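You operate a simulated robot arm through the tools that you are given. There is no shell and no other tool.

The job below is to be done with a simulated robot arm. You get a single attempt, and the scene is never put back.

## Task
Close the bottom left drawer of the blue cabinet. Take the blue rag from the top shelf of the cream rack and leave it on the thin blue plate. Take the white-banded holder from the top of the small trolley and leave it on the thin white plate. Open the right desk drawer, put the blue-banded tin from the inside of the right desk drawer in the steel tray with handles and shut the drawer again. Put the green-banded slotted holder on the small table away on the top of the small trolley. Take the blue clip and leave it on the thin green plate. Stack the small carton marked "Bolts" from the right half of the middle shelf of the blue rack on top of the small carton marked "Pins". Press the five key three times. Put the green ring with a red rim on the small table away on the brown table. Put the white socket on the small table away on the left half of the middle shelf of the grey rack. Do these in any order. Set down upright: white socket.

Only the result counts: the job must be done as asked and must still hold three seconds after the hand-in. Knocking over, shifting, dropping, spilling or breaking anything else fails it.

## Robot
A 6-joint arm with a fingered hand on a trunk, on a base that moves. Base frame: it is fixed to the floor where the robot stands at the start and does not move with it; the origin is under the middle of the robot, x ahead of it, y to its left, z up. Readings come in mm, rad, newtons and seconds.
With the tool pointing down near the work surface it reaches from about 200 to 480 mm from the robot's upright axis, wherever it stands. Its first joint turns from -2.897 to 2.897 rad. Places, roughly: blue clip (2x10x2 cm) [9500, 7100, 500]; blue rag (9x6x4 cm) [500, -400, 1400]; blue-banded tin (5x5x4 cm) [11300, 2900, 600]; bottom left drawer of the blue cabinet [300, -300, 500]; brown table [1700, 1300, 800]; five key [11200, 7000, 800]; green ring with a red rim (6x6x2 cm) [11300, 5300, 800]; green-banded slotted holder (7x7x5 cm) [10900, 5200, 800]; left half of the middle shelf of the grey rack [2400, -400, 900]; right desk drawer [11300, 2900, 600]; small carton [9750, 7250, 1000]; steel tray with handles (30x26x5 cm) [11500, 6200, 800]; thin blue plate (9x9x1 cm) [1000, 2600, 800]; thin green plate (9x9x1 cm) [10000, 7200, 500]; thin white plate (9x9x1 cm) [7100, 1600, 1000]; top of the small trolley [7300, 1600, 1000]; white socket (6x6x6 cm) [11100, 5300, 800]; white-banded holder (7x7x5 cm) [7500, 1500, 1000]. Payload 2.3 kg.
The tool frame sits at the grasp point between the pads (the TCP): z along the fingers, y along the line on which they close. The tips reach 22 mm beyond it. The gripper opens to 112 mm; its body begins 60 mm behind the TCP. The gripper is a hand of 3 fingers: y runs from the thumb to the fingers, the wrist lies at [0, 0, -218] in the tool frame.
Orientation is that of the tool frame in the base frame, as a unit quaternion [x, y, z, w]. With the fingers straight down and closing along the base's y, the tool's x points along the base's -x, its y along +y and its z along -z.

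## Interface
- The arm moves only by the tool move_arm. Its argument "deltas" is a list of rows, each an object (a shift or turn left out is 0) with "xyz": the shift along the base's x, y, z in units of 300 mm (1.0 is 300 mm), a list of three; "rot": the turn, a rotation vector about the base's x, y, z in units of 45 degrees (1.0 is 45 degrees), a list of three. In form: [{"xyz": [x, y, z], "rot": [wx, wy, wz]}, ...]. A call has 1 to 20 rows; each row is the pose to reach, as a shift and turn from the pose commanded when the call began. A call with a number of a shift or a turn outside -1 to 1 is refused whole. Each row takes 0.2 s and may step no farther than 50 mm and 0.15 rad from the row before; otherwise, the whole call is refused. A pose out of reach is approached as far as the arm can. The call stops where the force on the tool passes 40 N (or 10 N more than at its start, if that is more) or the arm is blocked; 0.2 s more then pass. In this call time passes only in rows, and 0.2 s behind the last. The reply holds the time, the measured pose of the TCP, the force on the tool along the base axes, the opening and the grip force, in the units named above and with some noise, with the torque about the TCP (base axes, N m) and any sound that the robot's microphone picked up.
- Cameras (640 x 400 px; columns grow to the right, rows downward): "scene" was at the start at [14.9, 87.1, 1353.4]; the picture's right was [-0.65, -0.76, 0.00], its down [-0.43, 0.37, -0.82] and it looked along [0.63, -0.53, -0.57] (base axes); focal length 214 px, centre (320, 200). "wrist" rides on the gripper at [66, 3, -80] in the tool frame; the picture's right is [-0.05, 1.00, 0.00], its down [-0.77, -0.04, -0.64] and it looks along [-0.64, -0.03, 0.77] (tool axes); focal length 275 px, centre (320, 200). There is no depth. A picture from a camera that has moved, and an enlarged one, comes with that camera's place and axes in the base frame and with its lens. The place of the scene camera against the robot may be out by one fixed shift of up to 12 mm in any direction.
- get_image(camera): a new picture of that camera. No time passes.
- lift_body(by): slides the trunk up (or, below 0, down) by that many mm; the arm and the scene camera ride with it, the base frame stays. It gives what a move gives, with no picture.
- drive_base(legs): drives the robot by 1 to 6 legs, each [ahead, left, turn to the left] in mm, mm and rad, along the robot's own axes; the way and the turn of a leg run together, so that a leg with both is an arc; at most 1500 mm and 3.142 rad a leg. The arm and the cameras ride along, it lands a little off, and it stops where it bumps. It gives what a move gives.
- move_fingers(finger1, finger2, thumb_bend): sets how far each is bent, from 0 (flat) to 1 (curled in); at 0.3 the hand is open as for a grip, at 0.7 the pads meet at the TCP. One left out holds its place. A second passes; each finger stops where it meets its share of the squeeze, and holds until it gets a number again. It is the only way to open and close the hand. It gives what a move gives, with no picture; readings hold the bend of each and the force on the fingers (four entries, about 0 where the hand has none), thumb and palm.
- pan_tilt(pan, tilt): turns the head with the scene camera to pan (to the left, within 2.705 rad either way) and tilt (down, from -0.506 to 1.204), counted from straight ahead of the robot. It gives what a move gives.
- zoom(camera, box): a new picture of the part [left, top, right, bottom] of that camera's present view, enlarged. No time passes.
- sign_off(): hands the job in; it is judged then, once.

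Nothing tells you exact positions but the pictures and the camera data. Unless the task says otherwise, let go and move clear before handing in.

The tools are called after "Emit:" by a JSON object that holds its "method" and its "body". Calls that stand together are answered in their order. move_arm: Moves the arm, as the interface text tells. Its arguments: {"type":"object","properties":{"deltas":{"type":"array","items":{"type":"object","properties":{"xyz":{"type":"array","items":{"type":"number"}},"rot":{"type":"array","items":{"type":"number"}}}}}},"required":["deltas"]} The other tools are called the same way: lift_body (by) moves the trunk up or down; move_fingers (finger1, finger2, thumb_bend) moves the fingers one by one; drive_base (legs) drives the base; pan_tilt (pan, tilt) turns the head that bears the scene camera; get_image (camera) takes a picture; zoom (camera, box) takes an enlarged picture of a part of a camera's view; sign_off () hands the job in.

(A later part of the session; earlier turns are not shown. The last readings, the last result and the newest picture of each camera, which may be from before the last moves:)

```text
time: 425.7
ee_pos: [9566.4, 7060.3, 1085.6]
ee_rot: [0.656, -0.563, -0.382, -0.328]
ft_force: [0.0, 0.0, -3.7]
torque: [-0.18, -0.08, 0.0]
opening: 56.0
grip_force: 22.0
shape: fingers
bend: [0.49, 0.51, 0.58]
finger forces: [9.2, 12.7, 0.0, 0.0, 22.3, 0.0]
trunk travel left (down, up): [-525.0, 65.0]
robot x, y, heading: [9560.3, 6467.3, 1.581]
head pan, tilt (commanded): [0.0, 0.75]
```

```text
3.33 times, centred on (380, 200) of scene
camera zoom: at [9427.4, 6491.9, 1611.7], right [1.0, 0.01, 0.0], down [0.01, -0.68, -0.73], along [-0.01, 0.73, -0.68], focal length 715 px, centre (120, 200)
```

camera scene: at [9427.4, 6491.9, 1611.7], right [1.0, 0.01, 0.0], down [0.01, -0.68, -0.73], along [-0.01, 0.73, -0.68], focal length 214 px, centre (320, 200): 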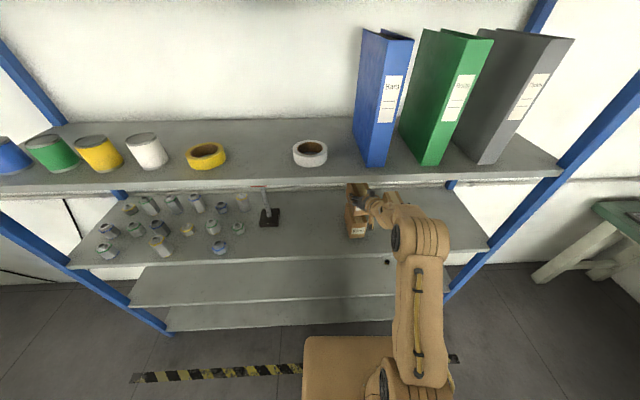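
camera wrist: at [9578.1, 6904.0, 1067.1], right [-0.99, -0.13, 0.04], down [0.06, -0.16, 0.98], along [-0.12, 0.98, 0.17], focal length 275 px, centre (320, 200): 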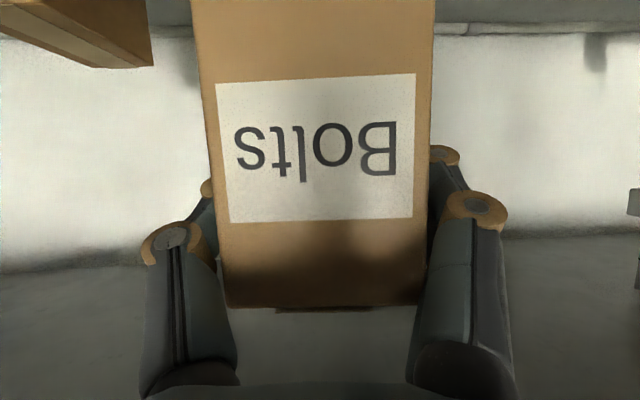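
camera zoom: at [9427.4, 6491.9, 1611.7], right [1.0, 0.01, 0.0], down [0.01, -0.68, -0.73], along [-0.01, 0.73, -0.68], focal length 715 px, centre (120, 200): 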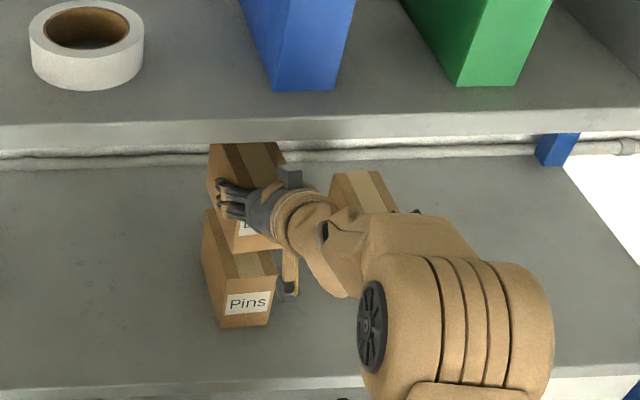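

"Bolts" is aligned above "Pins". I lower until the weight transfers.

Emit:
{"method": "lift_body", "body": {"by": -38}}

Emit:
{"method": "zoom", "body": {"camera": "scene", "box": [310, 150, 430, 250]}}

Emit:
{"method": "move_arm", "body": {"deltas": [{"xyz": [0, 0, -0.015]}]}}

```text
time: 426.5
ee_pos: [9565.1, 7060.8, 1047.0]
ee_rot: [0.656, -0.563, -0.382, -0.328]
ft_force: [0.4, -0.4, -5.1]
torque: [-0.15, -0.01, -0.03]
opening: 56.1
grip_force: 22.3
shape: fingers
bend: [0.49, 0.51, 0.58]
finger forces: [9.4, 12.7, 0.0, 0.1, 22.3, 0.1]
trunk travel left (down, up): [-487.0, 103.0]
robot x, y, heading: [9559.3, 6465.3, 1.579]
head pan, tilt (commanded): [0.0, 0.75]
```

```text
4.00 times, centred on (370, 200) of scene
camera zoom: at [9427.5, 6492.0, 1573.6], right [1.0, 0.01, 0.0], down [0.0, -0.68, -0.73], along [-0.01, 0.73, -0.68], focal length 858 px, centre (120, 200)
```

zoom: 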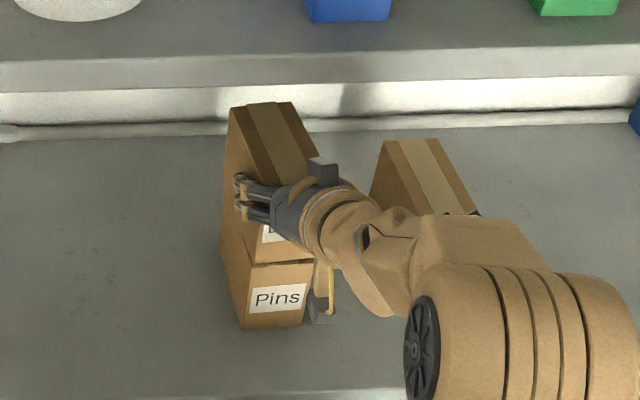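

```text
time: 426.9
ee_pos: [9567.1, 7058.0, 1042.7]
ee_rot: [0.656, -0.563, -0.381, -0.327]
ft_force: [0.7, 0.0, -4.3]
torque: [-0.11, 0.02, 0.02]
opening: 56.0
grip_force: 21.9
shape: fingers
bend: [0.49, 0.51, 0.58]
finger forces: [9.3, 13.0, 0.0, 0.0, 22.3, 0.0]
trunk travel left (down, up): [-487.0, 103.0]
robot x, y, heading: [9560.1, 6468.2, 1.578]
head pan, tilt (commanded): [0.0, 0.75]
```

Emit:
{"method": "move_arm", "body": {"deltas": [{"xyz": [0, 0, -0.01]}, {"xyz": [0, 0, -0.018]}]}}

Emit:
{"method": "zoom", "body": {"camera": "scene", "box": [310, 150, 430, 250]}}

```text
time: 427.5
ee_pos: [9566.4, 7059.0, 1040.1]
ee_rot: [0.655, -0.561, -0.384, -0.329]
ft_force: [-0.8, 1.2, 7.9]
torque: [0.14, -0.01, -0.03]
opening: 56.3
grip_force: 22.7
shape: fingers
bend: [0.49, 0.51, 0.58]
finger forces: [9.2, 14.1, 0.0, 0.1, 22.8, 0.0]
trunk travel left (down, up): [-487.0, 103.0]
robot x, y, heading: [9560.8, 6465.5, 1.578]
head pan, tilt (commanded): [0.0, 0.75]
```

```text
4.00 times, centred on (370, 200) of scene
camera zoom: at [9427.4, 6489.8, 1573.9], right [1.0, 0.01, 0.0], down [0.0, -0.68, -0.73], along [0.0, 0.73, -0.68], focal length 858 px, centre (120, 200)
```

zoom: 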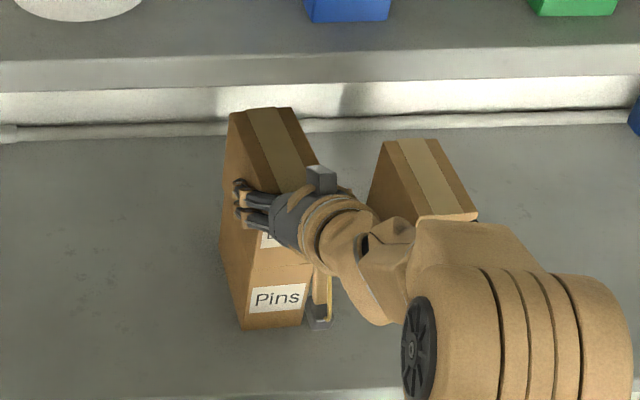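

Contact made; the boxes look flush. I release gradually.

Emit:
{"method": "move_arm", "body": {"deltas": [{"xyz": [0, 0, 0.004]}]}}

Emit:
{"method": "move_fingers", "body": {"finger1": 0.46, "finger2": 0.46, "thumb_bend": 0.47}}

Emit:
{"method": "move_fingers", "body": {"finger1": 0.36, "finger2": 0.36, "thumb_bend": 0.36}}

Emit:
{"method": "get_image", "body": {"camera": "wrist"}}

Emit:
{"method": "zoom", "body": {"camera": "scene", "box": [310, 150, 430, 250]}}

```text
time: 427.9
ee_pos: [9565.9, 7058.6, 1040.5]
ee_rot: [0.656, -0.561, -0.383, -0.328]
ft_force: [0.4, 1.6, 9.5]
torque: [0.15, 0.02, 0.02]
opening: 56.2
grip_force: 22.9
shape: fingers
bend: [0.49, 0.51, 0.58]
finger forces: [9.4, 14.2, 0.1, 0.0, 22.6, 0.0]
trunk travel left (down, up): [-487.0, 103.0]
robot x, y, heading: [9560.3, 6468.3, 1.577]
head pan, tilt (commanded): [0.0, 0.75]
```

```text
time: 428.9
ee_pos: [9567.0, 7059.2, 1038.4]
ee_rot: [0.656, -0.563, -0.382, -0.327]
ft_force: [-0.4, -0.8, 0.1]
torque: [0.07, -0.03, 0.05]
opening: 64.5
grip_force: 0.5
shape: fingers
bend: [0.46, 0.46, 0.47]
finger forces: [0.0, 1.3, 0.0, 0.0, 0.4, 0.1]
trunk travel left (down, up): [-487.0, 103.0]
robot x, y, heading: [9560.4, 6467.8, 1.578]
head pan, tilt (commanded): [0.0, 0.75]
```

```text
time: 429.9
ee_pos: [9566.3, 7059.6, 1038.0]
ee_rot: [0.656, -0.563, -0.382, -0.328]
ft_force: [0.1, -0.8, 0.4]
torque: [0.02, -0.04, 0.02]
opening: 94.4
grip_force: 0.1
shape: fingers
bend: [0.36, 0.36, 0.36]
finger forces: [0.0, 0.0, 0.0, 0.0, 0.0, 0.0]
trunk travel left (down, up): [-487.0, 103.0]
robot x, y, heading: [9561.5, 6465.7, 1.576]
head pan, tilt (commanded): [0.0, 0.75]
```

```text
taken
camera wrist: at [9578.6, 6956.8, 1021.1], right [-0.99, -0.13, 0.04], down [0.06, -0.17, 0.98], along [-0.12, 0.98, 0.17], focal length 275 px, centre (320, 200)
```

wrist: 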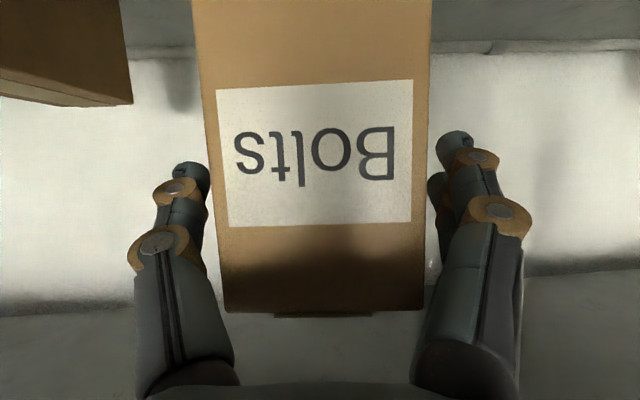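

```text
4.00 times, centred on (370, 200) of scene
camera zoom: at [9427.5, 6491.2, 1573.7], right [1.0, 0.01, 0.0], down [0.0, -0.68, -0.73], along [-0.01, 0.73, -0.68], focal length 858 px, centre (120, 200)
```

zoom: 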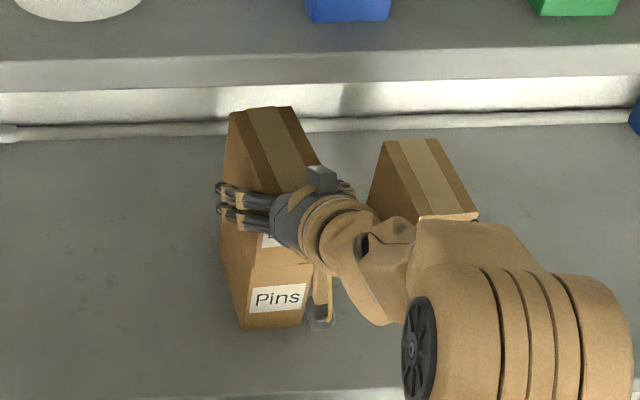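

Emit:
{"method": "drive_base", "body": {"legs": [[-260, 0, 0]]}}

Emit:
{"method": "get_image", "body": {"camera": "scene"}}

Emit:
{"method": "zoom", "body": {"camera": "scene", "box": [290, 110, 450, 250]}}

Emit:
{"method": "get_image", "body": {"camera": "wrist"}}

```text
time: 431.8
ee_pos: [9568.1, 6794.5, 1038.1]
ee_rot: [0.657, -0.561, -0.383, -0.327]
ft_force: [0.7, 0.7, 0.1]
torque: [-0.01, -0.01, -0.04]
opening: 94.7
grip_force: 0.1
shape: fingers
bend: [0.36, 0.36, 0.36]
finger forces: [0.0, 0.0, 0.1, 0.0, 0.0, 0.0]
trunk travel left (down, up): [-487.0, 103.0]
robot x, y, heading: [9565.2, 6202.4, 1.585]
head pan, tilt (commanded): [0.0, 0.75]
```

```text
taken
camera scene: at [9429.7, 6225.8, 1573.7], right [1.0, 0.01, 0.0], down [0.01, -0.68, -0.73], along [-0.01, 0.73, -0.68], focal length 214 px, centre (320, 200)
```

scene: 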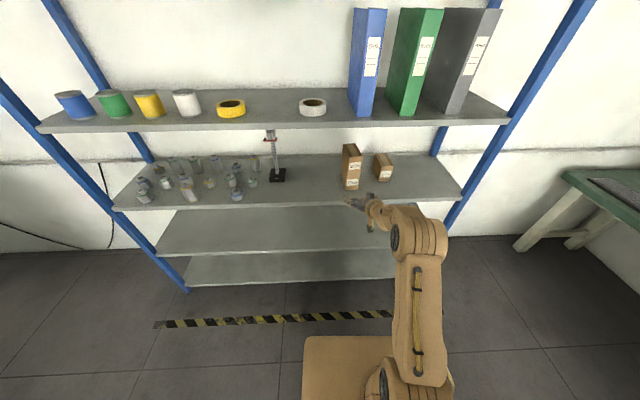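

```text
2.86 times, centred on (370, 180) of scene
camera zoom: at [9429.7, 6225.8, 1573.7], right [1.0, 0.01, 0.0], down [0.01, -0.68, -0.73], along [-0.01, 0.73, -0.68], focal length 613 px, centre (177, 257)
```

zoom: 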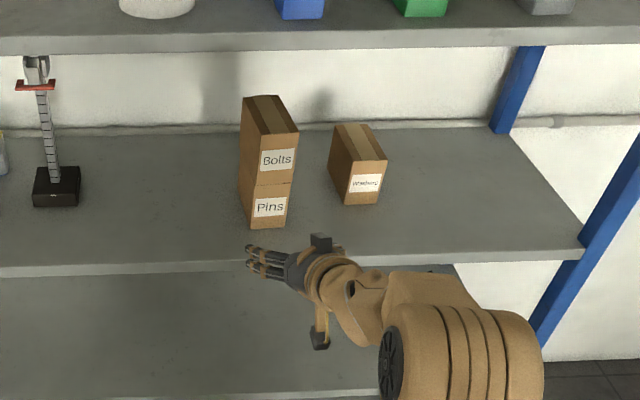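

```text
taken
camera wrist: at [9578.9, 6692.4, 1021.4], right [-0.99, -0.13, 0.04], down [0.06, -0.17, 0.98], along [-0.12, 0.98, 0.17], focal length 275 px, centre (320, 200)
```

wrist: 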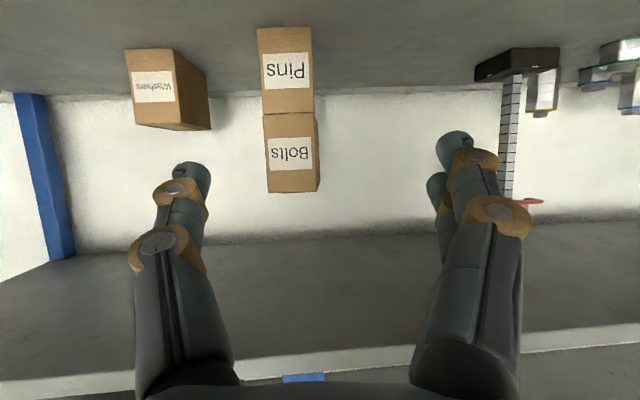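

"Bolts" is stacked neatly on "Pins". Now back to the desk to shut the right drawer: I turn, drive over, and make a fist tilted 45°.

Emit:
{"method": "drive_base", "body": {"legs": [[0, 0, -1.585], [600, 0, 0], [0, -1500, 0], [0, -1500, 0]]}}

Emit:
{"method": "move_fingers", "body": {"finger1": 0.7, "finger2": 0.7, "thumb_bend": 0.7}}

Emit:
{"method": "pan_tilt", "body": {"pan": -0.1, "tilt": 0.6}}

Emit:
{"method": "get_image", "body": {"camera": "scene"}}

```text
time: 453.1
ee_pos: [10636.9, 3159.3, 1039.3]
ee_rot: [-0.05, 0.863, 0.029, 0.503]
ft_force: [-0.4, -0.4, 0.7]
torque: [0.01, -0.01, -0.01]
opening: 94.7
grip_force: 0.1
shape: fingers
bend: [0.36, 0.36, 0.36]
finger forces: [0.0, 0.1, 0.1, 0.0, 0.1, 0.1]
trunk travel left (down, up): [-487.0, 103.0]
robot x, y, heading: [10043.6, 3188.7, -0.026]
head pan, tilt (commanded): [0.0, 0.75]
```

```text
time: 454.1
ee_pos: [10637.0, 3160.7, 1039.8]
ee_rot: [-0.052, 0.863, 0.031, 0.502]
ft_force: [0.1, 0.5, -1.0]
torque: [-0.01, -0.01, 0.01]
opening: 2.9
grip_force: 0.1
shape: fingers
bend: [0.7, 0.7, 0.7]
finger forces: [0.0, 0.1, 0.1, 0.0, 0.0, 0.0]
trunk travel left (down, up): [-487.0, 103.0]
robot x, y, heading: [10042.6, 3190.0, -0.024]
head pan, tilt (commanded): [0.0, 0.75]
```

```text
time: 454.8
ee_pos: [10636.5, 3160.8, 1038.8]
ee_rot: [-0.05, 0.863, 0.029, 0.502]
ft_force: [0.0, -0.4, 0.2]
torque: [0.01, 0.01, 0.04]
opening: 2.7
grip_force: 0.1
shape: fingers
bend: [0.7, 0.7, 0.7]
finger forces: [0.0, 0.0, 0.0, 0.0, 0.0, 0.1]
trunk travel left (down, up): [-487.0, 103.0]
robot x, y, heading: [10040.1, 3186.7, -0.028]
head pan, tilt (commanded): [-0.099, 0.6]
```

```text
taken
camera scene: at [10083.6, 3322.4, 1586.5], right [-0.13, -0.99, 0.0], down [-0.56, 0.07, -0.82], along [0.82, -0.11, -0.57], focal length 214 px, centre (320, 200)
```

scene: 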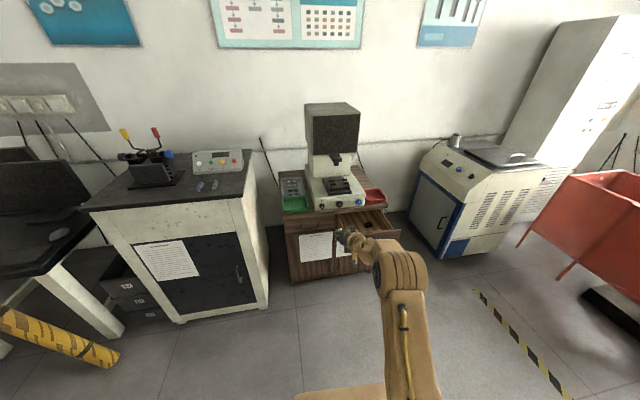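

Emit:
{"method": "drive_base", "body": {"legs": [[0, -283, 0.027], [205, 0, 0]]}}

Emit:
{"method": "move_arm", "body": {"deltas": [{"rot": [0, 0, -0.1]}, {"rot": [0, 0, -0.19]}]}}

Emit:
{"method": "move_arm", "body": {"deltas": [{"xyz": [-0.04, 0, -0.05], "rot": [0, 0.17, 0]}, {"xyz": [-0.08, 0, -0.1], "rot": [0, 0.333, 0]}]}}

Emit:
{"method": "lift_body", "body": {"by": -340}}

Emit:
{"method": "get_image", "body": {"camera": "scene"}}

Emit:
{"method": "get_image", "body": {"camera": "wrist"}}

```text
time: 457.9
ee_pos: [10834.3, 2895.1, 1039.3]
ee_rot: [-0.064, 0.862, 0.037, 0.502]
ft_force: [0.2, 0.4, 0.8]
torque: [0.01, -0.01, 0.04]
opening: 2.5
grip_force: 0.0
shape: fingers
bend: [0.7, 0.7, 0.7]
finger forces: [0.1, 0.1, 0.0, 0.0, 0.0, 0.0]
trunk travel left (down, up): [-487.0, 103.0]
robot x, y, heading: [10238.7, 2901.8, 0.001]
head pan, tilt (commanded): [-0.099, 0.6]
```

```text
time: 458.5
ee_pos: [10833.0, 2894.8, 1038.7]
ee_rot: [0.0, 0.864, -0.001, 0.503]
ft_force: [0.0, -0.9, -0.4]
torque: [-0.01, -0.02, -0.01]
opening: 2.9
grip_force: 0.1
shape: fingers
bend: [0.7, 0.7, 0.7]
finger forces: [0.0, 0.1, 0.0, 0.0, 0.1, 0.0]
trunk travel left (down, up): [-487.0, 103.0]
robot x, y, heading: [10242.8, 2900.8, 0.002]
head pan, tilt (commanded): [-0.099, 0.6]
```

```text
time: 459.1
ee_pos: [10812.8, 2891.8, 1012.3]
ee_rot: [0.004, 0.914, -0.008, 0.405]
ft_force: [0.3, 0.8, 1.0]
torque: [0.01, -0.03, 0.0]
opening: 2.5
grip_force: 0.1
shape: fingers
bend: [0.7, 0.7, 0.7]
finger forces: [0.0, 0.0, 0.0, 0.1, 0.0, 0.0]
out of reach, approached as far as the arm can: row 2
trunk travel left (down, up): [-487.0, 103.0]
robot x, y, heading: [10241.4, 2907.5, 0.005]
head pan, tilt (commanded): [-0.099, 0.6]
```

```text
time: 462.4
ee_pos: [10814.3, 2890.5, 673.7]
ee_rot: [0.004, 0.914, -0.007, 0.406]
ft_force: [-0.2, 0.0, 0.4]
torque: [-0.03, 0.0, 0.02]
opening: 2.7
grip_force: 0.1
shape: fingers
bend: [0.7, 0.7, 0.7]
finger forces: [0.0, 0.0, 0.0, 0.1, 0.1, 0.0]
trunk travel left (down, up): [-147.0, 443.0]
robot x, y, heading: [10238.6, 2903.5, -0.002]
head pan, tilt (commanded): [-0.099, 0.6]
```

```text
taken
camera scene: at [10275.6, 3039.3, 1246.6], right [-0.1, -1.0, 0.0], down [-0.56, 0.06, -0.83], along [0.82, -0.08, -0.56], focal length 214 px, centre (320, 200)
```

scene: 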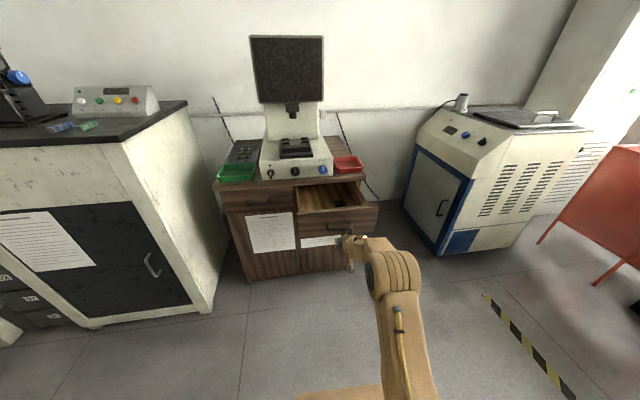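

```text
taken
camera wrist: at [10708.3, 2895.3, 678.0], right [0.04, 1.0, 0.02], down [0.04, -0.03, 1.0], along [1.0, -0.04, -0.04], focal length 275 px, centre (320, 200)
```

wrist: 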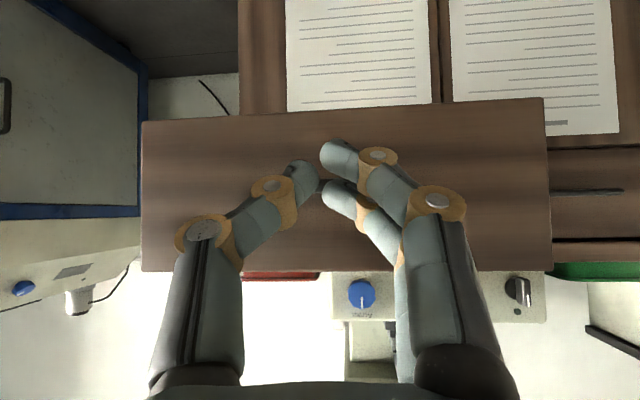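

Emit:
{"method": "lift_body", "body": {"by": -14}}

Emit:
{"method": "drive_base", "body": {"legs": [[150, 0, 0]]}}

Emit:
{"method": "get_image", "body": {"camera": "scene"}}

Emit:
{"method": "get_image", "body": {"camera": "wrist"}}

```text
time: 463.1
ee_pos: [10813.5, 2892.2, 658.7]
ee_rot: [0.005, 0.914, -0.008, 0.406]
ft_force: [0.3, -0.4, 0.5]
torque: [-0.07, -0.02, -0.06]
opening: 2.6
grip_force: 0.0
shape: fingers
bend: [0.7, 0.7, 0.7]
finger forces: [0.0, 0.0, 0.0, 0.1, 0.0, 0.0]
trunk travel left (down, up): [-133.0, 457.0]
robot x, y, heading: [10240.5, 2903.5, -0.001]
head pan, tilt (commanded): [-0.099, 0.6]
```

```text
time: 464.4
ee_pos: [10962.7, 2891.1, 658.5]
ee_rot: [0.003, 0.914, -0.007, 0.407]
ft_force: [-0.1, -0.3, -0.2]
torque: [0.02, -0.03, 0.01]
opening: 2.6
grip_force: 0.0
shape: fingers
bend: [0.7, 0.7, 0.7]
finger forces: [0.1, 0.0, 0.1, 0.0, 0.0, 0.0]
trunk travel left (down, up): [-133.0, 457.0]
robot x, y, heading: [10390.5, 2905.9, 0.007]
head pan, tilt (commanded): [-0.099, 0.6]
```

```text
taken
camera scene: at [10425.4, 3039.7, 1232.5], right [-0.1, -1.0, 0.0], down [-0.56, 0.05, -0.83], along [0.82, -0.08, -0.56], focal length 214 px, centre (320, 200)
```

scene: 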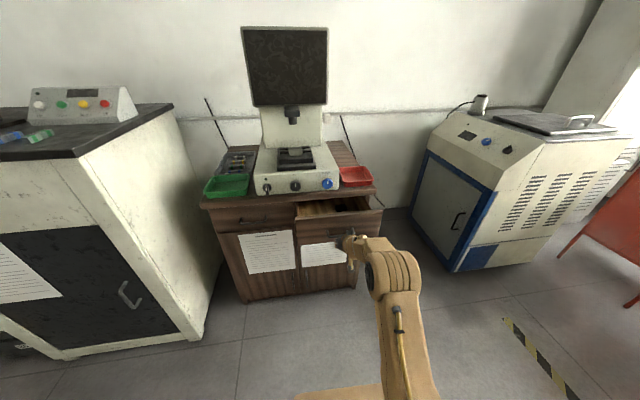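

```text
taken
camera wrist: at [10858.2, 2896.1, 664.0], right [0.04, 1.0, 0.02], down [0.04, -0.03, 1.0], along [1.0, -0.04, -0.04], focal length 275 px, centre (320, 200)
```

wrist: 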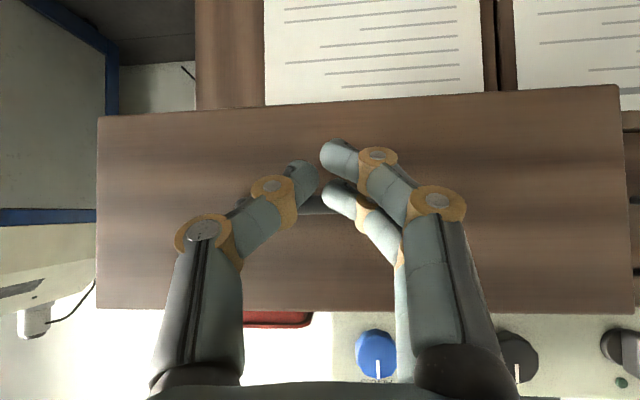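

Emit:
{"method": "drive_base", "body": {"legs": [[95, 0, 0]]}}

Emit:
{"method": "move_arm", "body": {"deltas": [{"xyz": [0.03, 0, 0]}, {"xyz": [0.06, 0, 0]}, {"xyz": [0.09, 0, 0]}, {"xyz": [0.12, 0, 0]}, {"xyz": [0.15, 0, 0]}, {"xyz": [0.18, 0, 0]}, {"xyz": [0.21, 0, 0]}]}}

Emit:
{"method": "get_image", "body": {"camera": "scene"}}

Emit:
{"method": "get_image", "body": {"camera": "wrist"}}

```text
time: 465.6
ee_pos: [11055.4, 2892.3, 659.5]
ee_rot: [0.003, 0.913, -0.007, 0.407]
ft_force: [-0.3, -0.4, -0.5]
torque: [-0.01, -0.02, 0.02]
opening: 2.9
grip_force: 0.0
shape: fingers
bend: [0.7, 0.7, 0.7]
finger forces: [0.0, 0.0, 0.1, 0.0, 0.0, 0.1]
trunk travel left (down, up): [-133.0, 457.0]
robot x, y, heading: [10483.6, 2903.9, 0.005]
head pan, tilt (commanded): [-0.099, 0.6]
```

```text
time: 466.8
ee_pos: [11099.3, 2894.1, 654.0]
ee_rot: [0.004, 0.917, -0.006, 0.4]
ft_force: [-4.2, -0.2, -1.3]
torque: [-0.02, 0.02, 0.04]
opening: 2.9
grip_force: 2.6
shape: fingers
bend: [0.7, 0.71, 0.7]
finger forces: [0.0, 4.4, 0.0, 0.0, 0.0, 0.0]
trunk travel left (down, up): [-133.0, 457.0]
robot x, y, heading: [10483.3, 2905.6, 0.007]
head pan, tilt (commanded): [-0.099, 0.6]
stopped in row 6: the force on the tool passed its limit at 50 N (the readings are from after the stop); the commanded pose is now the measured one
```

```text
taken
camera scene: at [10518.1, 3039.8, 1232.6], right [-0.1, -1.0, 0.0], down [-0.56, 0.05, -0.82], along [0.82, -0.08, -0.57], focal length 214 px, centre (320, 200)
```

scene: 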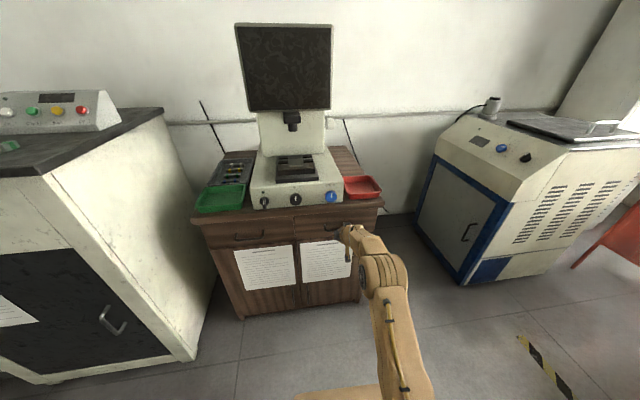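

```text
taken
camera wrist: at [10994.5, 2898.3, 660.7], right [0.04, 1.0, 0.03], down [0.06, -0.03, 1.0], along [1.0, -0.04, -0.06], focal length 275 px, centre (320, 200)
```

wrist: 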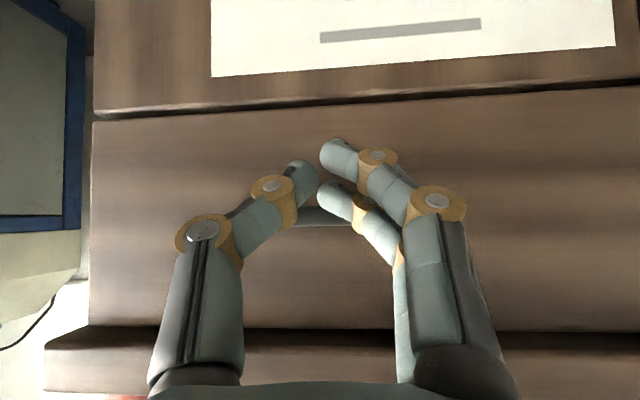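

The drawer hit its stop (50 N) and looks shut. I back off and verify.

Emit:
{"method": "drive_base", "body": {"legs": [[-250, 0, 0]]}}

Emit:
{"method": "zoom", "body": {"camera": "scene", "box": [200, 140, 400, 290]}}

Emit:
{"method": "get_image", "body": {"camera": "wrist"}}

```text
time: 468.6
ee_pos: [10849.9, 2891.7, 655.2]
ee_rot: [0.005, 0.916, -0.006, 0.401]
ft_force: [-1.0, -0.3, 0.0]
torque: [0.03, -0.01, -0.01]
opening: 2.5
grip_force: 0.0
shape: fingers
bend: [0.7, 0.7, 0.7]
finger forces: [0.1, 0.1, 0.0, 0.1, 0.0, 0.1]
trunk travel left (down, up): [-133.0, 457.0]
robot x, y, heading: [10235.6, 2904.8, -0.0]
head pan, tilt (commanded): [-0.099, 0.6]
```

```text
2.67 times, centred on (300, 215) of scene
camera zoom: at [10267.7, 3039.3, 1232.5], right [-0.1, -1.0, 0.0], down [-0.56, 0.06, -0.83], along [0.82, -0.08, -0.56], focal length 572 px, centre (373, 160)
```

zoom: 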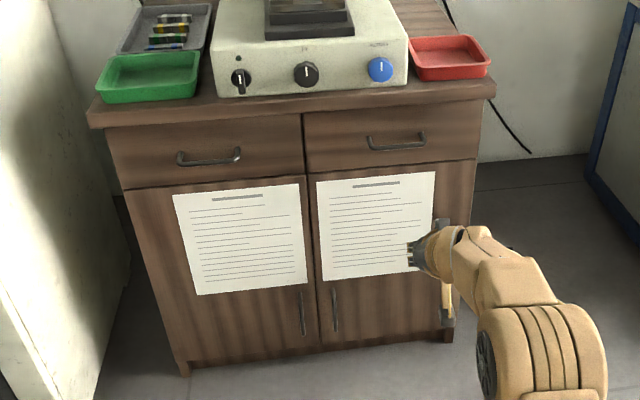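

```text
taken
camera wrist: at [10744.2, 2896.3, 661.2], right [0.04, 1.0, 0.03], down [0.06, -0.03, 1.0], along [1.0, -0.04, -0.06], focal length 275 px, centre (320, 200)
```

wrist: 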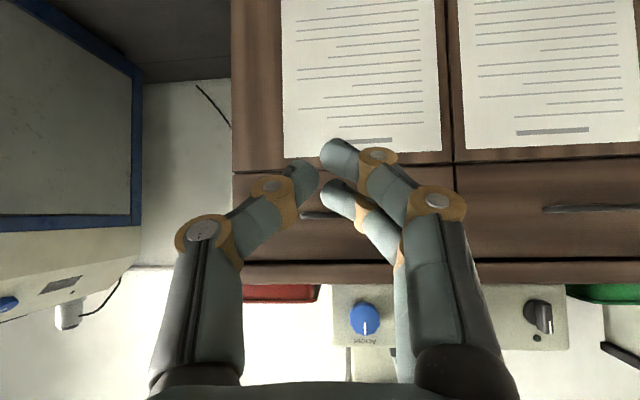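

The drawer is flush. Now to the small table for the green-banded slotted holder: I raise up, straighten the hand, and drive there.

Emit:
{"method": "lift_body", "body": {"by": 330}}

Emit:
{"method": "move_arm", "body": {"deltas": [{"xyz": [-0.07, 0, -0.03], "rot": [0, 0.17, 0]}, {"xyz": [-0.14, 0, -0.06], "rot": [0, 0.34, 0]}, {"xyz": [-0.21, 0, -0.1], "rot": [0, 0.51, 0]}, {"xyz": [-0.3, 0, -0.14], "rot": [0, 0.68, 0]}, {"xyz": [-0.39, 0, -0.18], "rot": [0, 0.85, 0]}, {"xyz": [-0.5, 0, -0.22], "rot": [0, 1, 0]}]}}

Emit:
{"method": "move_arm", "body": {"deltas": [{"xyz": [-0.03, 0, 0], "rot": [0, 0.055, 0]}]}}

Emit:
{"method": "drive_base", "body": {"legs": [[-230, 0, 0], [0, 1500, 0], [0, 790, 0]]}}

Emit:
{"method": "pan_tilt", "body": {"pan": 0.0, "tilt": 0.5}}

Emit:
{"method": "get_image", "body": {"camera": "scene"}}

```text
time: 471.9
ee_pos: [10849.3, 2892.6, 984.9]
ee_rot: [0.004, 0.916, -0.007, 0.401]
ft_force: [0.5, 0.2, -0.2]
torque: [-0.01, -0.03, -0.01]
opening: 2.5
grip_force: 0.1
shape: fingers
bend: [0.7, 0.7, 0.7]
finger forces: [0.0, 0.1, 0.1, 0.0, 0.1, 0.0]
trunk travel left (down, up): [-463.0, 127.0]
robot x, y, heading: [10232.1, 2902.1, 0.002]
head pan, tilt (commanded): [-0.099, 0.6]
```

```text
time: 473.3
ee_pos: [10698.5, 2891.6, 918.5]
ee_rot: [0.002, 1.0, -0.008, 0.018]
ft_force: [-0.2, -0.7, -1.1]
torque: [-0.02, 0.01, 0.01]
opening: 2.7
grip_force: 0.1
shape: fingers
bend: [0.7, 0.7, 0.7]
finger forces: [0.0, 0.0, 0.0, 0.1, 0.1, 0.0]
trunk travel left (down, up): [-463.0, 127.0]
robot x, y, heading: [10232.3, 2905.5, -0.002]
head pan, tilt (commanded): [-0.099, 0.6]
```

```text
time: 473.7
ee_pos: [10689.7, 2892.1, 918.5]
ee_rot: [0.002, 1.0, -0.008, -0.001]
ft_force: [0.5, 0.6, 0.5]
torque: [-0.01, 0.02, -0.01]
opening: 2.7
grip_force: 0.1
shape: fingers
bend: [0.7, 0.7, 0.7]
finger forces: [0.0, 0.1, 0.0, 0.0, 0.0, 0.0]
trunk travel left (down, up): [-463.0, 127.0]
robot x, y, heading: [10229.5, 2905.4, 0.003]
head pan, tilt (commanded): [-0.099, 0.6]
```

```text
time: 486.4
ee_pos: [10449.3, 5191.8, 917.9]
ee_rot: [0.002, 1.0, -0.008, -0.002]
ft_force: [-0.4, -0.5, -0.7]
torque: [0.01, 0.02, -0.02]
opening: 2.7
grip_force: 0.1
shape: fingers
bend: [0.7, 0.7, 0.7]
finger forces: [0.1, 0.0, 0.0, 0.0, 0.1, 0.0]
trunk travel left (down, up): [-463.0, 127.0]
robot x, y, heading: [9992.5, 5205.3, -0.001]
head pan, tilt (commanded): [-0.099, 0.6]
```

```text
time: 487.0
ee_pos: [10448.8, 5191.9, 918.0]
ee_rot: [0.002, 1.0, -0.007, -0.003]
ft_force: [0.3, -0.3, -0.7]
torque: [0.0, -0.01, -0.05]
opening: 2.6
grip_force: 0.1
shape: fingers
bend: [0.7, 0.7, 0.7]
finger forces: [0.0, 0.0, 0.0, 0.0, 0.1, 0.0]
trunk travel left (down, up): [-463.0, 127.0]
robot x, y, heading: [9991.6, 5203.2, 0.001]
head pan, tilt (commanded): [0.0, 0.499]
```

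```text
taken
camera scene: at [10029.6, 5348.7, 1571.6], right [0.0, -1.0, 0.0], down [-0.48, 0.0, -0.88], along [0.88, 0.0, -0.48], focal length 214 px, centre (320, 200)
```

scene: 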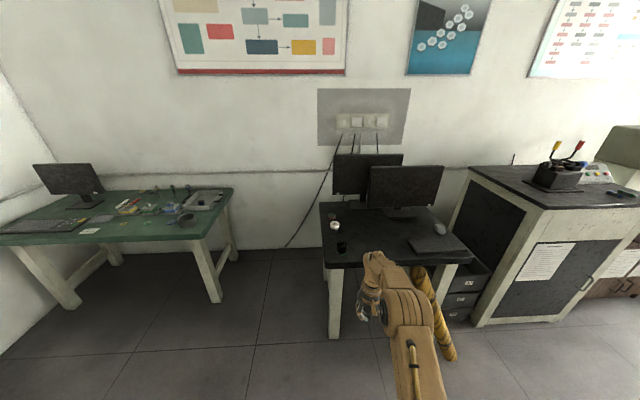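

Emit:
{"method": "zoom", "body": {"camera": "scene", "box": [300, 180, 440, 290]}}

Emit:
{"method": "get_image", "body": {"camera": "wrist"}}

```text
3.64 times, centred on (370, 235) of scene
camera zoom: at [10029.6, 5348.7, 1571.6], right [0.0, -1.0, 0.0], down [-0.48, 0.0, -0.88], along [0.88, 0.0, -0.48], focal length 780 px, centre (138, 73)
```

zoom: 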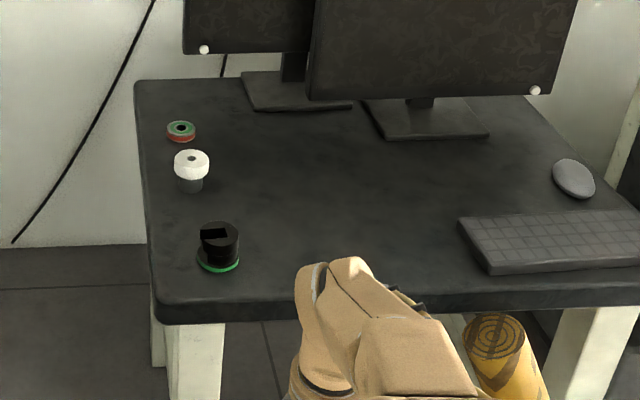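

```text
taken
camera wrist: at [10382.4, 5196.2, 999.4], right [0.05, 1.0, -0.02], down [0.77, -0.03, 0.63], along [0.63, -0.04, -0.77], focal length 275 px, centre (320, 200)
```

wrist: 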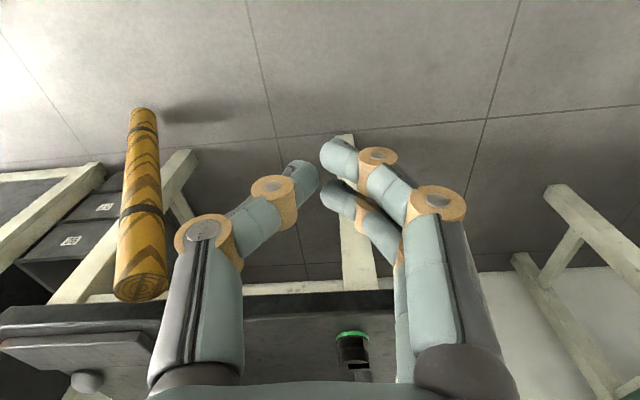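

The holder's near (10920, 5226) on the small table (z≈765). A yellow pole leans to the right, so I approach at y≈5300 and reach slightly right.

Emit:
{"method": "drive_base", "body": {"legs": [[0, 100, 0], [500, 0, 0]]}}

Emit:
{"method": "move_fingers", "body": {"finger1": 0.3, "finger2": 0.3, "thumb_bend": 0.3}}

Emit:
{"method": "pan_tilt", "body": {"pan": -0.1, "tilt": 0.8}}

Emit:
{"method": "get_image", "body": {"camera": "scene"}}

Emit:
{"method": "get_image", "body": {"camera": "wrist"}}

```text
time: 490.7
ee_pos: [10952.7, 5286.9, 917.8]
ee_rot: [0.004, 1.0, -0.008, -0.003]
ft_force: [-1.0, -0.2, 0.5]
torque: [0.0, -0.01, -0.03]
opening: 2.8
grip_force: 0.1
shape: fingers
bend: [0.7, 0.7, 0.7]
finger forces: [0.0, 0.0, 0.0, 0.0, 0.0, 0.0]
trunk travel left (down, up): [-463.0, 127.0]
robot x, y, heading: [10492.7, 5302.9, -0.005]
head pan, tilt (commanded): [0.0, 0.499]
```

```text
time: 491.7
ee_pos: [10951.8, 5287.7, 919.2]
ee_rot: [0.004, 1.0, -0.008, -0.002]
ft_force: [-0.4, 0.3, 0.2]
torque: [0.0, 0.04, 0.0]
opening: 111.4
grip_force: 0.0
shape: fingers
bend: [0.3, 0.3, 0.3]
finger forces: [0.0, 0.0, 0.1, 0.0, 0.0, 0.0]
trunk travel left (down, up): [-463.0, 127.0]
robot x, y, heading: [10496.1, 5304.4, -0.003]
head pan, tilt (commanded): [0.0, 0.499]
```

```text
time: 492.5
ee_pos: [10951.2, 5286.8, 917.4]
ee_rot: [0.005, 1.0, -0.009, -0.004]
ft_force: [-0.7, -0.1, -0.7]
torque: [0.0, -0.01, 0.0]
opening: 111.0
grip_force: 0.1
shape: fingers
bend: [0.3, 0.3, 0.3]
finger forces: [0.0, 0.0, 0.1, 0.0, 0.1, 0.0]
trunk travel left (down, up): [-463.0, 127.0]
robot x, y, heading: [10492.7, 5303.7, -0.009]
head pan, tilt (commanded): [-0.099, 0.799]
```

```text
taken
camera scene: at [10522.3, 5438.4, 1545.7], right [-0.1, -0.99, 0.0], down [-0.71, 0.07, -0.7], along [0.69, -0.07, -0.72], focal length 214 px, centre (320, 200)
```

scene: 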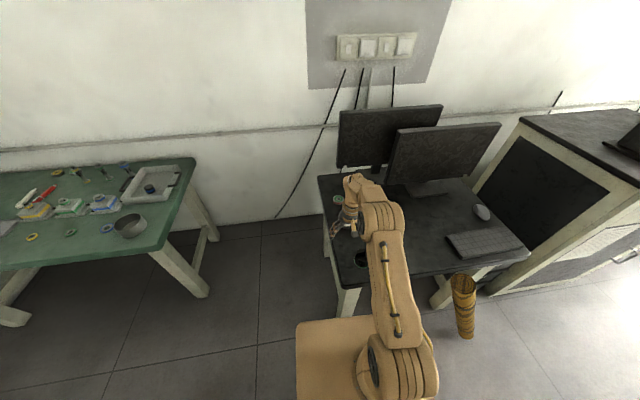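

```text
taken
camera wrist: at [10885.1, 5292.0, 999.4], right [0.06, 1.0, -0.02], down [0.77, -0.03, 0.63], along [0.63, -0.05, -0.77], focal length 275 px, centre (320, 200)
```

wrist: 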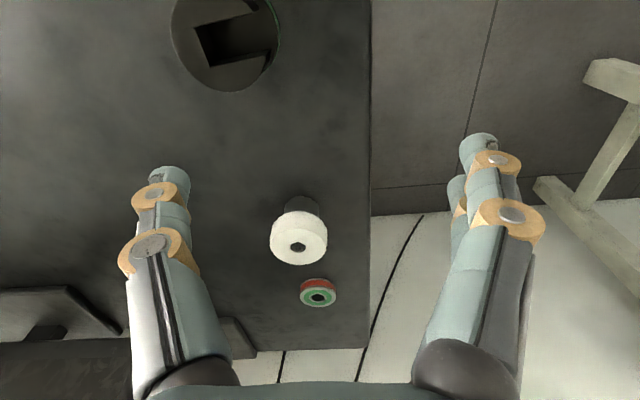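

The wrist view shows holder, socket and ring clearly. The holder's axis is at (10913, 5230); I move over it and descend.

Emit:
{"method": "move_arm", "body": {"deltas": [{"xyz": [-0.065, -0.095, 0]}, {"xyz": [-0.127, -0.19, 0]}]}}

Emit:
{"method": "lift_body", "body": {"by": -55}}

Emit:
{"method": "get_image", "body": {"camera": "wrist"}}

```text
time: 493.1
ee_pos: [10914.1, 5230.6, 917.9]
ee_rot: [0.004, 1.0, -0.006, -0.003]
ft_force: [-0.5, -0.1, 0.8]
torque: [-0.05, 0.01, -0.01]
opening: 111.3
grip_force: 0.0
shape: fingers
bend: [0.3, 0.3, 0.3]
finger forces: [0.0, 0.0, 0.0, 0.0, 0.0, 0.0]
trunk travel left (down, up): [-463.0, 127.0]
robot x, y, heading: [10496.4, 5302.0, -0.002]
head pan, tilt (commanded): [-0.099, 0.799]
```

```text
time: 494.1
ee_pos: [10914.5, 5230.8, 862.5]
ee_rot: [0.005, 1.0, -0.007, -0.003]
ft_force: [-0.5, 0.2, 0.3]
torque: [0.01, -0.01, 0.0]
opening: 111.0
grip_force: 0.1
shape: fingers
bend: [0.3, 0.3, 0.3]
finger forces: [0.0, 0.0, 0.1, 0.0, 0.2, 0.1]
trunk travel left (down, up): [-408.0, 182.0]
robot x, y, heading: [10494.4, 5303.3, -0.004]
head pan, tilt (commanded): [-0.099, 0.799]
```

```text
taken
camera wrist: at [10847.8, 5235.5, 944.2], right [0.06, 1.0, -0.02], down [0.77, -0.03, 0.63], along [0.63, -0.05, -0.77], focal length 275 px, centre (320, 200)
```

wrist: 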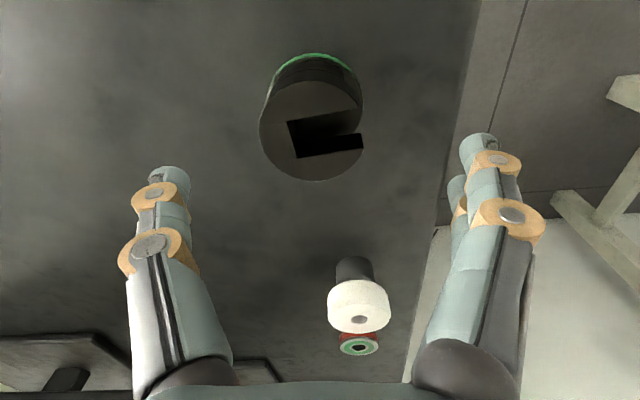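

The holder's slot faces left (+y), so I yaw the hand -45° to grip on solid wall, then descend.

Emit:
{"method": "move_arm", "body": {"deltas": [{"xyz": [0, -0.005, 0], "rot": [0, 0, -0.17]}, {"xyz": [0, -0.01, 0], "rot": [0, 0, -0.34]}, {"xyz": [0, -0.019, 0], "rot": [0, 0, -0.51]}, {"xyz": [0, -0.019, 0], "rot": [0, 0, -0.68]}, {"xyz": [0, -0.019, 0], "rot": [0, 0, -0.85]}, {"xyz": [0, -0.019, 0], "rot": [0, 0, -1]}, {"xyz": [0, -0.019, -0.1], "rot": [0, 0, -1]}]}}

Emit:
{"method": "get_image", "body": {"camera": "wrist"}}

```text
time: 495.7
ee_pos: [10914.5, 5224.3, 834.3]
ee_rot: [0.387, 0.922, -0.006, -0.005]
ft_force: [-1.0, 0.1, 0.8]
torque: [0.03, 0.01, -0.03]
opening: 111.2
grip_force: 0.0
shape: fingers
bend: [0.3, 0.3, 0.3]
finger forces: [0.0, 0.1, 0.1, 0.1, 0.0, 0.0]
trunk travel left (down, up): [-408.0, 182.0]
robot x, y, heading: [10493.1, 5302.2, -0.005]
head pan, tilt (commanded): [-0.099, 0.799]
```

```text
taken
camera wrist: at [10871.1, 5275.1, 914.0], right [0.75, 0.67, -0.02], down [0.52, -0.57, 0.63], along [0.41, -0.48, -0.77], focal length 275 px, centre (320, 200)
```

wrist: 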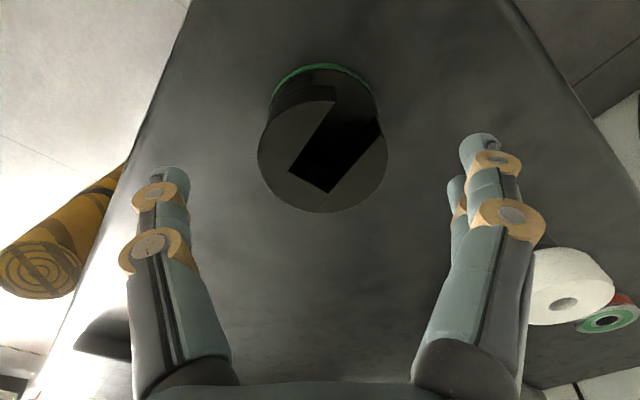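

Emit:
{"method": "move_arm", "body": {"deltas": [{"xyz": [0, 0, -0.08]}, {"xyz": [0, 0, -0.14]}, {"xyz": [0, 0, -0.17]}]}}

Emit:
{"method": "move_fingers", "body": {"finger1": 0.47, "finger2": 0.47, "thumb_bend": 0.47}}

Emit:
{"method": "get_image", "body": {"camera": "wrist"}}

```text
time: 496.5
ee_pos: [10915.2, 5225.5, 783.2]
ee_rot: [0.389, 0.921, -0.007, -0.005]
ft_force: [0.1, 0.2, 0.4]
torque: [0.02, 0.02, 0.02]
opening: 111.3
grip_force: 0.4
shape: fingers
bend: [0.3, 0.3, 0.3]
finger forces: [0.0, 0.1, 0.0, 0.0, 0.0, 0.0]
trunk travel left (down, up): [-408.0, 182.0]
robot x, y, heading: [10494.3, 5304.0, -0.005]
head pan, tilt (commanded): [-0.099, 0.799]
```

```text
time: 497.6
ee_pos: [10916.1, 5225.3, 785.1]
ee_rot: [0.388, 0.922, -0.004, 0.0]
ft_force: [1.1, 2.8, 24.9]
torque: [0.55, -0.46, 0.04]
opening: 77.9
grip_force: 11.8
shape: fingers
bend: [0.42, 0.42, 0.46]
finger forces: [10.0, 8.0, 0.1, 0.0, 5.8, 0.0]
trunk travel left (down, up): [-408.0, 182.0]
robot x, y, heading: [10492.7, 5304.6, -0.007]
head pan, tilt (commanded): [-0.099, 0.799]
stopped: the force on the tool passed its limit at 41 N (the readings are from after the stop); the commanded pose is now the measured one
```

```text
taken
camera wrist: at [10871.2, 5275.6, 866.0], right [0.75, 0.67, -0.01], down [0.52, -0.57, 0.64], along [0.42, -0.48, -0.77], focal length 275 px, centre (320, 200)
```

wrist: 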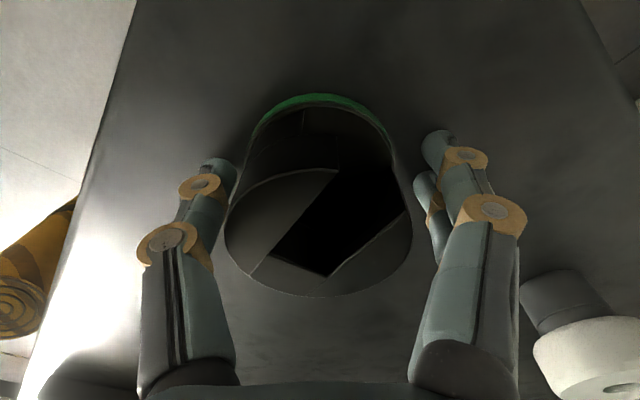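

The fingertips touched the table while curling. I raise 9 mm and close again.

Emit:
{"method": "move_arm", "body": {"deltas": [{"xyz": [-0.003, 0, 0.03]}]}}

Emit:
{"method": "move_fingers", "body": {"finger1": 0.55, "finger2": 0.55, "thumb_bend": 0.55}}

Emit:
{"method": "get_image", "body": {"camera": "wrist"}}

```text
time: 498.0
ee_pos: [10915.0, 5224.9, 791.7]
ee_rot: [0.387, 0.922, -0.006, -0.006]
ft_force: [-0.2, -0.4, 0.4]
torque: [0.0, 0.02, 0.01]
opening: 64.3
grip_force: 0.0
shape: fingers
bend: [0.47, 0.47, 0.47]
finger forces: [0.0, 0.0, 0.1, 0.0, 0.0, 0.0]
trunk travel left (down, up): [-408.0, 182.0]
robot x, y, heading: [10496.0, 5300.9, -0.003]
head pan, tilt (commanded): [-0.099, 0.799]
```

```text
time: 499.0
ee_pos: [10916.3, 5224.6, 793.6]
ee_rot: [0.386, 0.922, -0.006, -0.003]
ft_force: [-0.3, 1.9, 0.1]
torque: [0.04, 0.04, -0.03]
opening: 56.0
grip_force: 5.2
shape: fingers
bend: [0.5, 0.5, 0.52]
finger forces: [3.1, 2.4, 0.0, 0.1, 4.6, 0.1]
trunk travel left (down, up): [-408.0, 182.0]
robot x, y, heading: [10493.3, 5300.3, -0.003]
head pan, tilt (commanded): [-0.099, 0.799]
```

```text
taken
camera wrist: at [10871.6, 5275.0, 874.0], right [0.75, 0.67, -0.01], down [0.52, -0.57, 0.63], along [0.42, -0.48, -0.77], focal length 275 px, centre (320, 200)
```

wrist: 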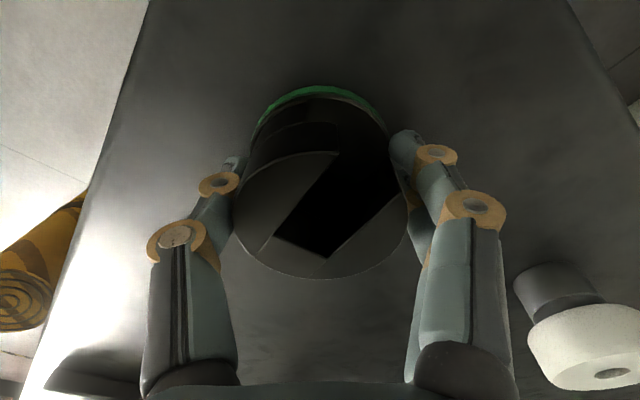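

Emit:
{"method": "move_fingers", "body": {"finger1": 0.68, "finger2": 0.68, "thumb_bend": 0.7}}

Emit:
{"method": "lift_body", "body": {"by": 60}}

Emit:
{"method": "get_image", "body": {"camera": "wrist"}}

```text
time: 500.0
ee_pos: [10916.0, 5225.0, 793.5]
ee_rot: [0.387, 0.922, -0.006, -0.003]
ft_force: [-0.9, 0.0, 0.1]
torque: [0.05, -0.02, -0.06]
opening: 54.0
grip_force: 14.8
shape: fingers
bend: [0.5, 0.51, 0.57]
finger forces: [7.5, 7.5, 0.0, 0.0, 15.3, 0.0]
trunk travel left (down, up): [-408.0, 182.0]
robot x, y, heading: [10491.5, 5302.5, -0.007]
head pan, tilt (commanded): [-0.099, 0.799]
```

```text
time: 501.0
ee_pos: [10915.7, 5224.5, 852.9]
ee_rot: [0.387, 0.922, -0.005, -0.004]
ft_force: [0.7, 0.3, -8.6]
torque: [0.0, 0.01, -0.05]
opening: 47.4
grip_force: 14.0
shape: fingers
bend: [0.54, 0.52, 0.58]
finger forces: [9.2, 8.3, 0.0, 0.0, 11.8, 0.1]
trunk travel left (down, up): [-468.0, 122.0]
robot x, y, heading: [10491.5, 5303.0, -0.003]
head pan, tilt (commanded): [-0.099, 0.799]
```

```text
taken
camera wrist: at [10872.4, 5274.6, 933.7], right [0.75, 0.67, -0.01], down [0.52, -0.57, 0.63], along [0.41, -0.48, -0.77], focal length 275 px, centre (320, 200)
```

wrist: 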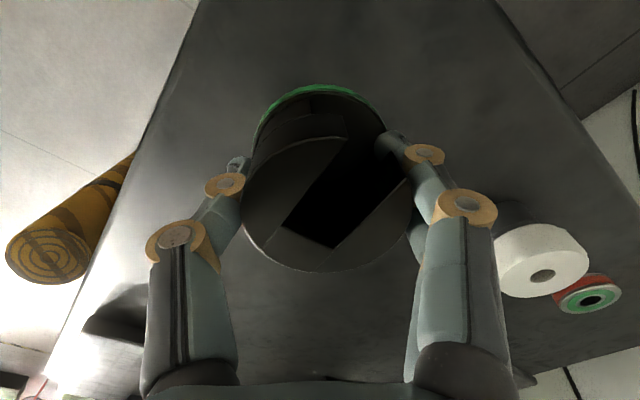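

Emit:
{"method": "move_fingers", "body": {"finger1": 0.78, "finger2": 0.78, "thumb_bend": 0.8}}

Emit:
{"method": "zoom", "body": {"camera": "wrist", "box": [180, 50, 500, 310]}}

```text
time: 502.0
ee_pos: [10915.8, 5224.7, 853.8]
ee_rot: [0.387, 0.922, -0.006, -0.004]
ft_force: [-0.6, -0.2, -7.7]
torque: [-0.02, 0.0, -0.03]
opening: 46.6
grip_force: 20.3
shape: fingers
bend: [0.52, 0.5, 0.6]
finger forces: [11.7, 9.7, 0.1, 0.0, 18.5, 0.0]
trunk travel left (down, up): [-468.0, 122.0]
robot x, y, heading: [10492.8, 5303.2, -0.004]
head pan, tilt (commanded): [-0.099, 0.799]
```

```text
1.54 times, centred on (340, 180) of wrist
camera zoom: at [10872.3, 5274.6, 933.7], right [0.75, 0.67, -0.01], down [0.52, -0.57, 0.63], along [0.41, -0.48, -0.77], focal length 424 px, centre (289, 231)
```

zoom: 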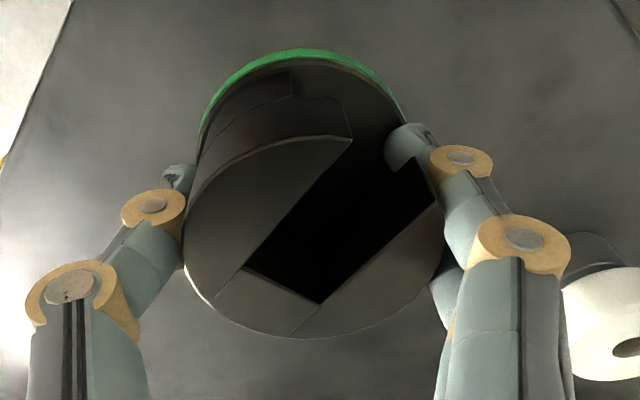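

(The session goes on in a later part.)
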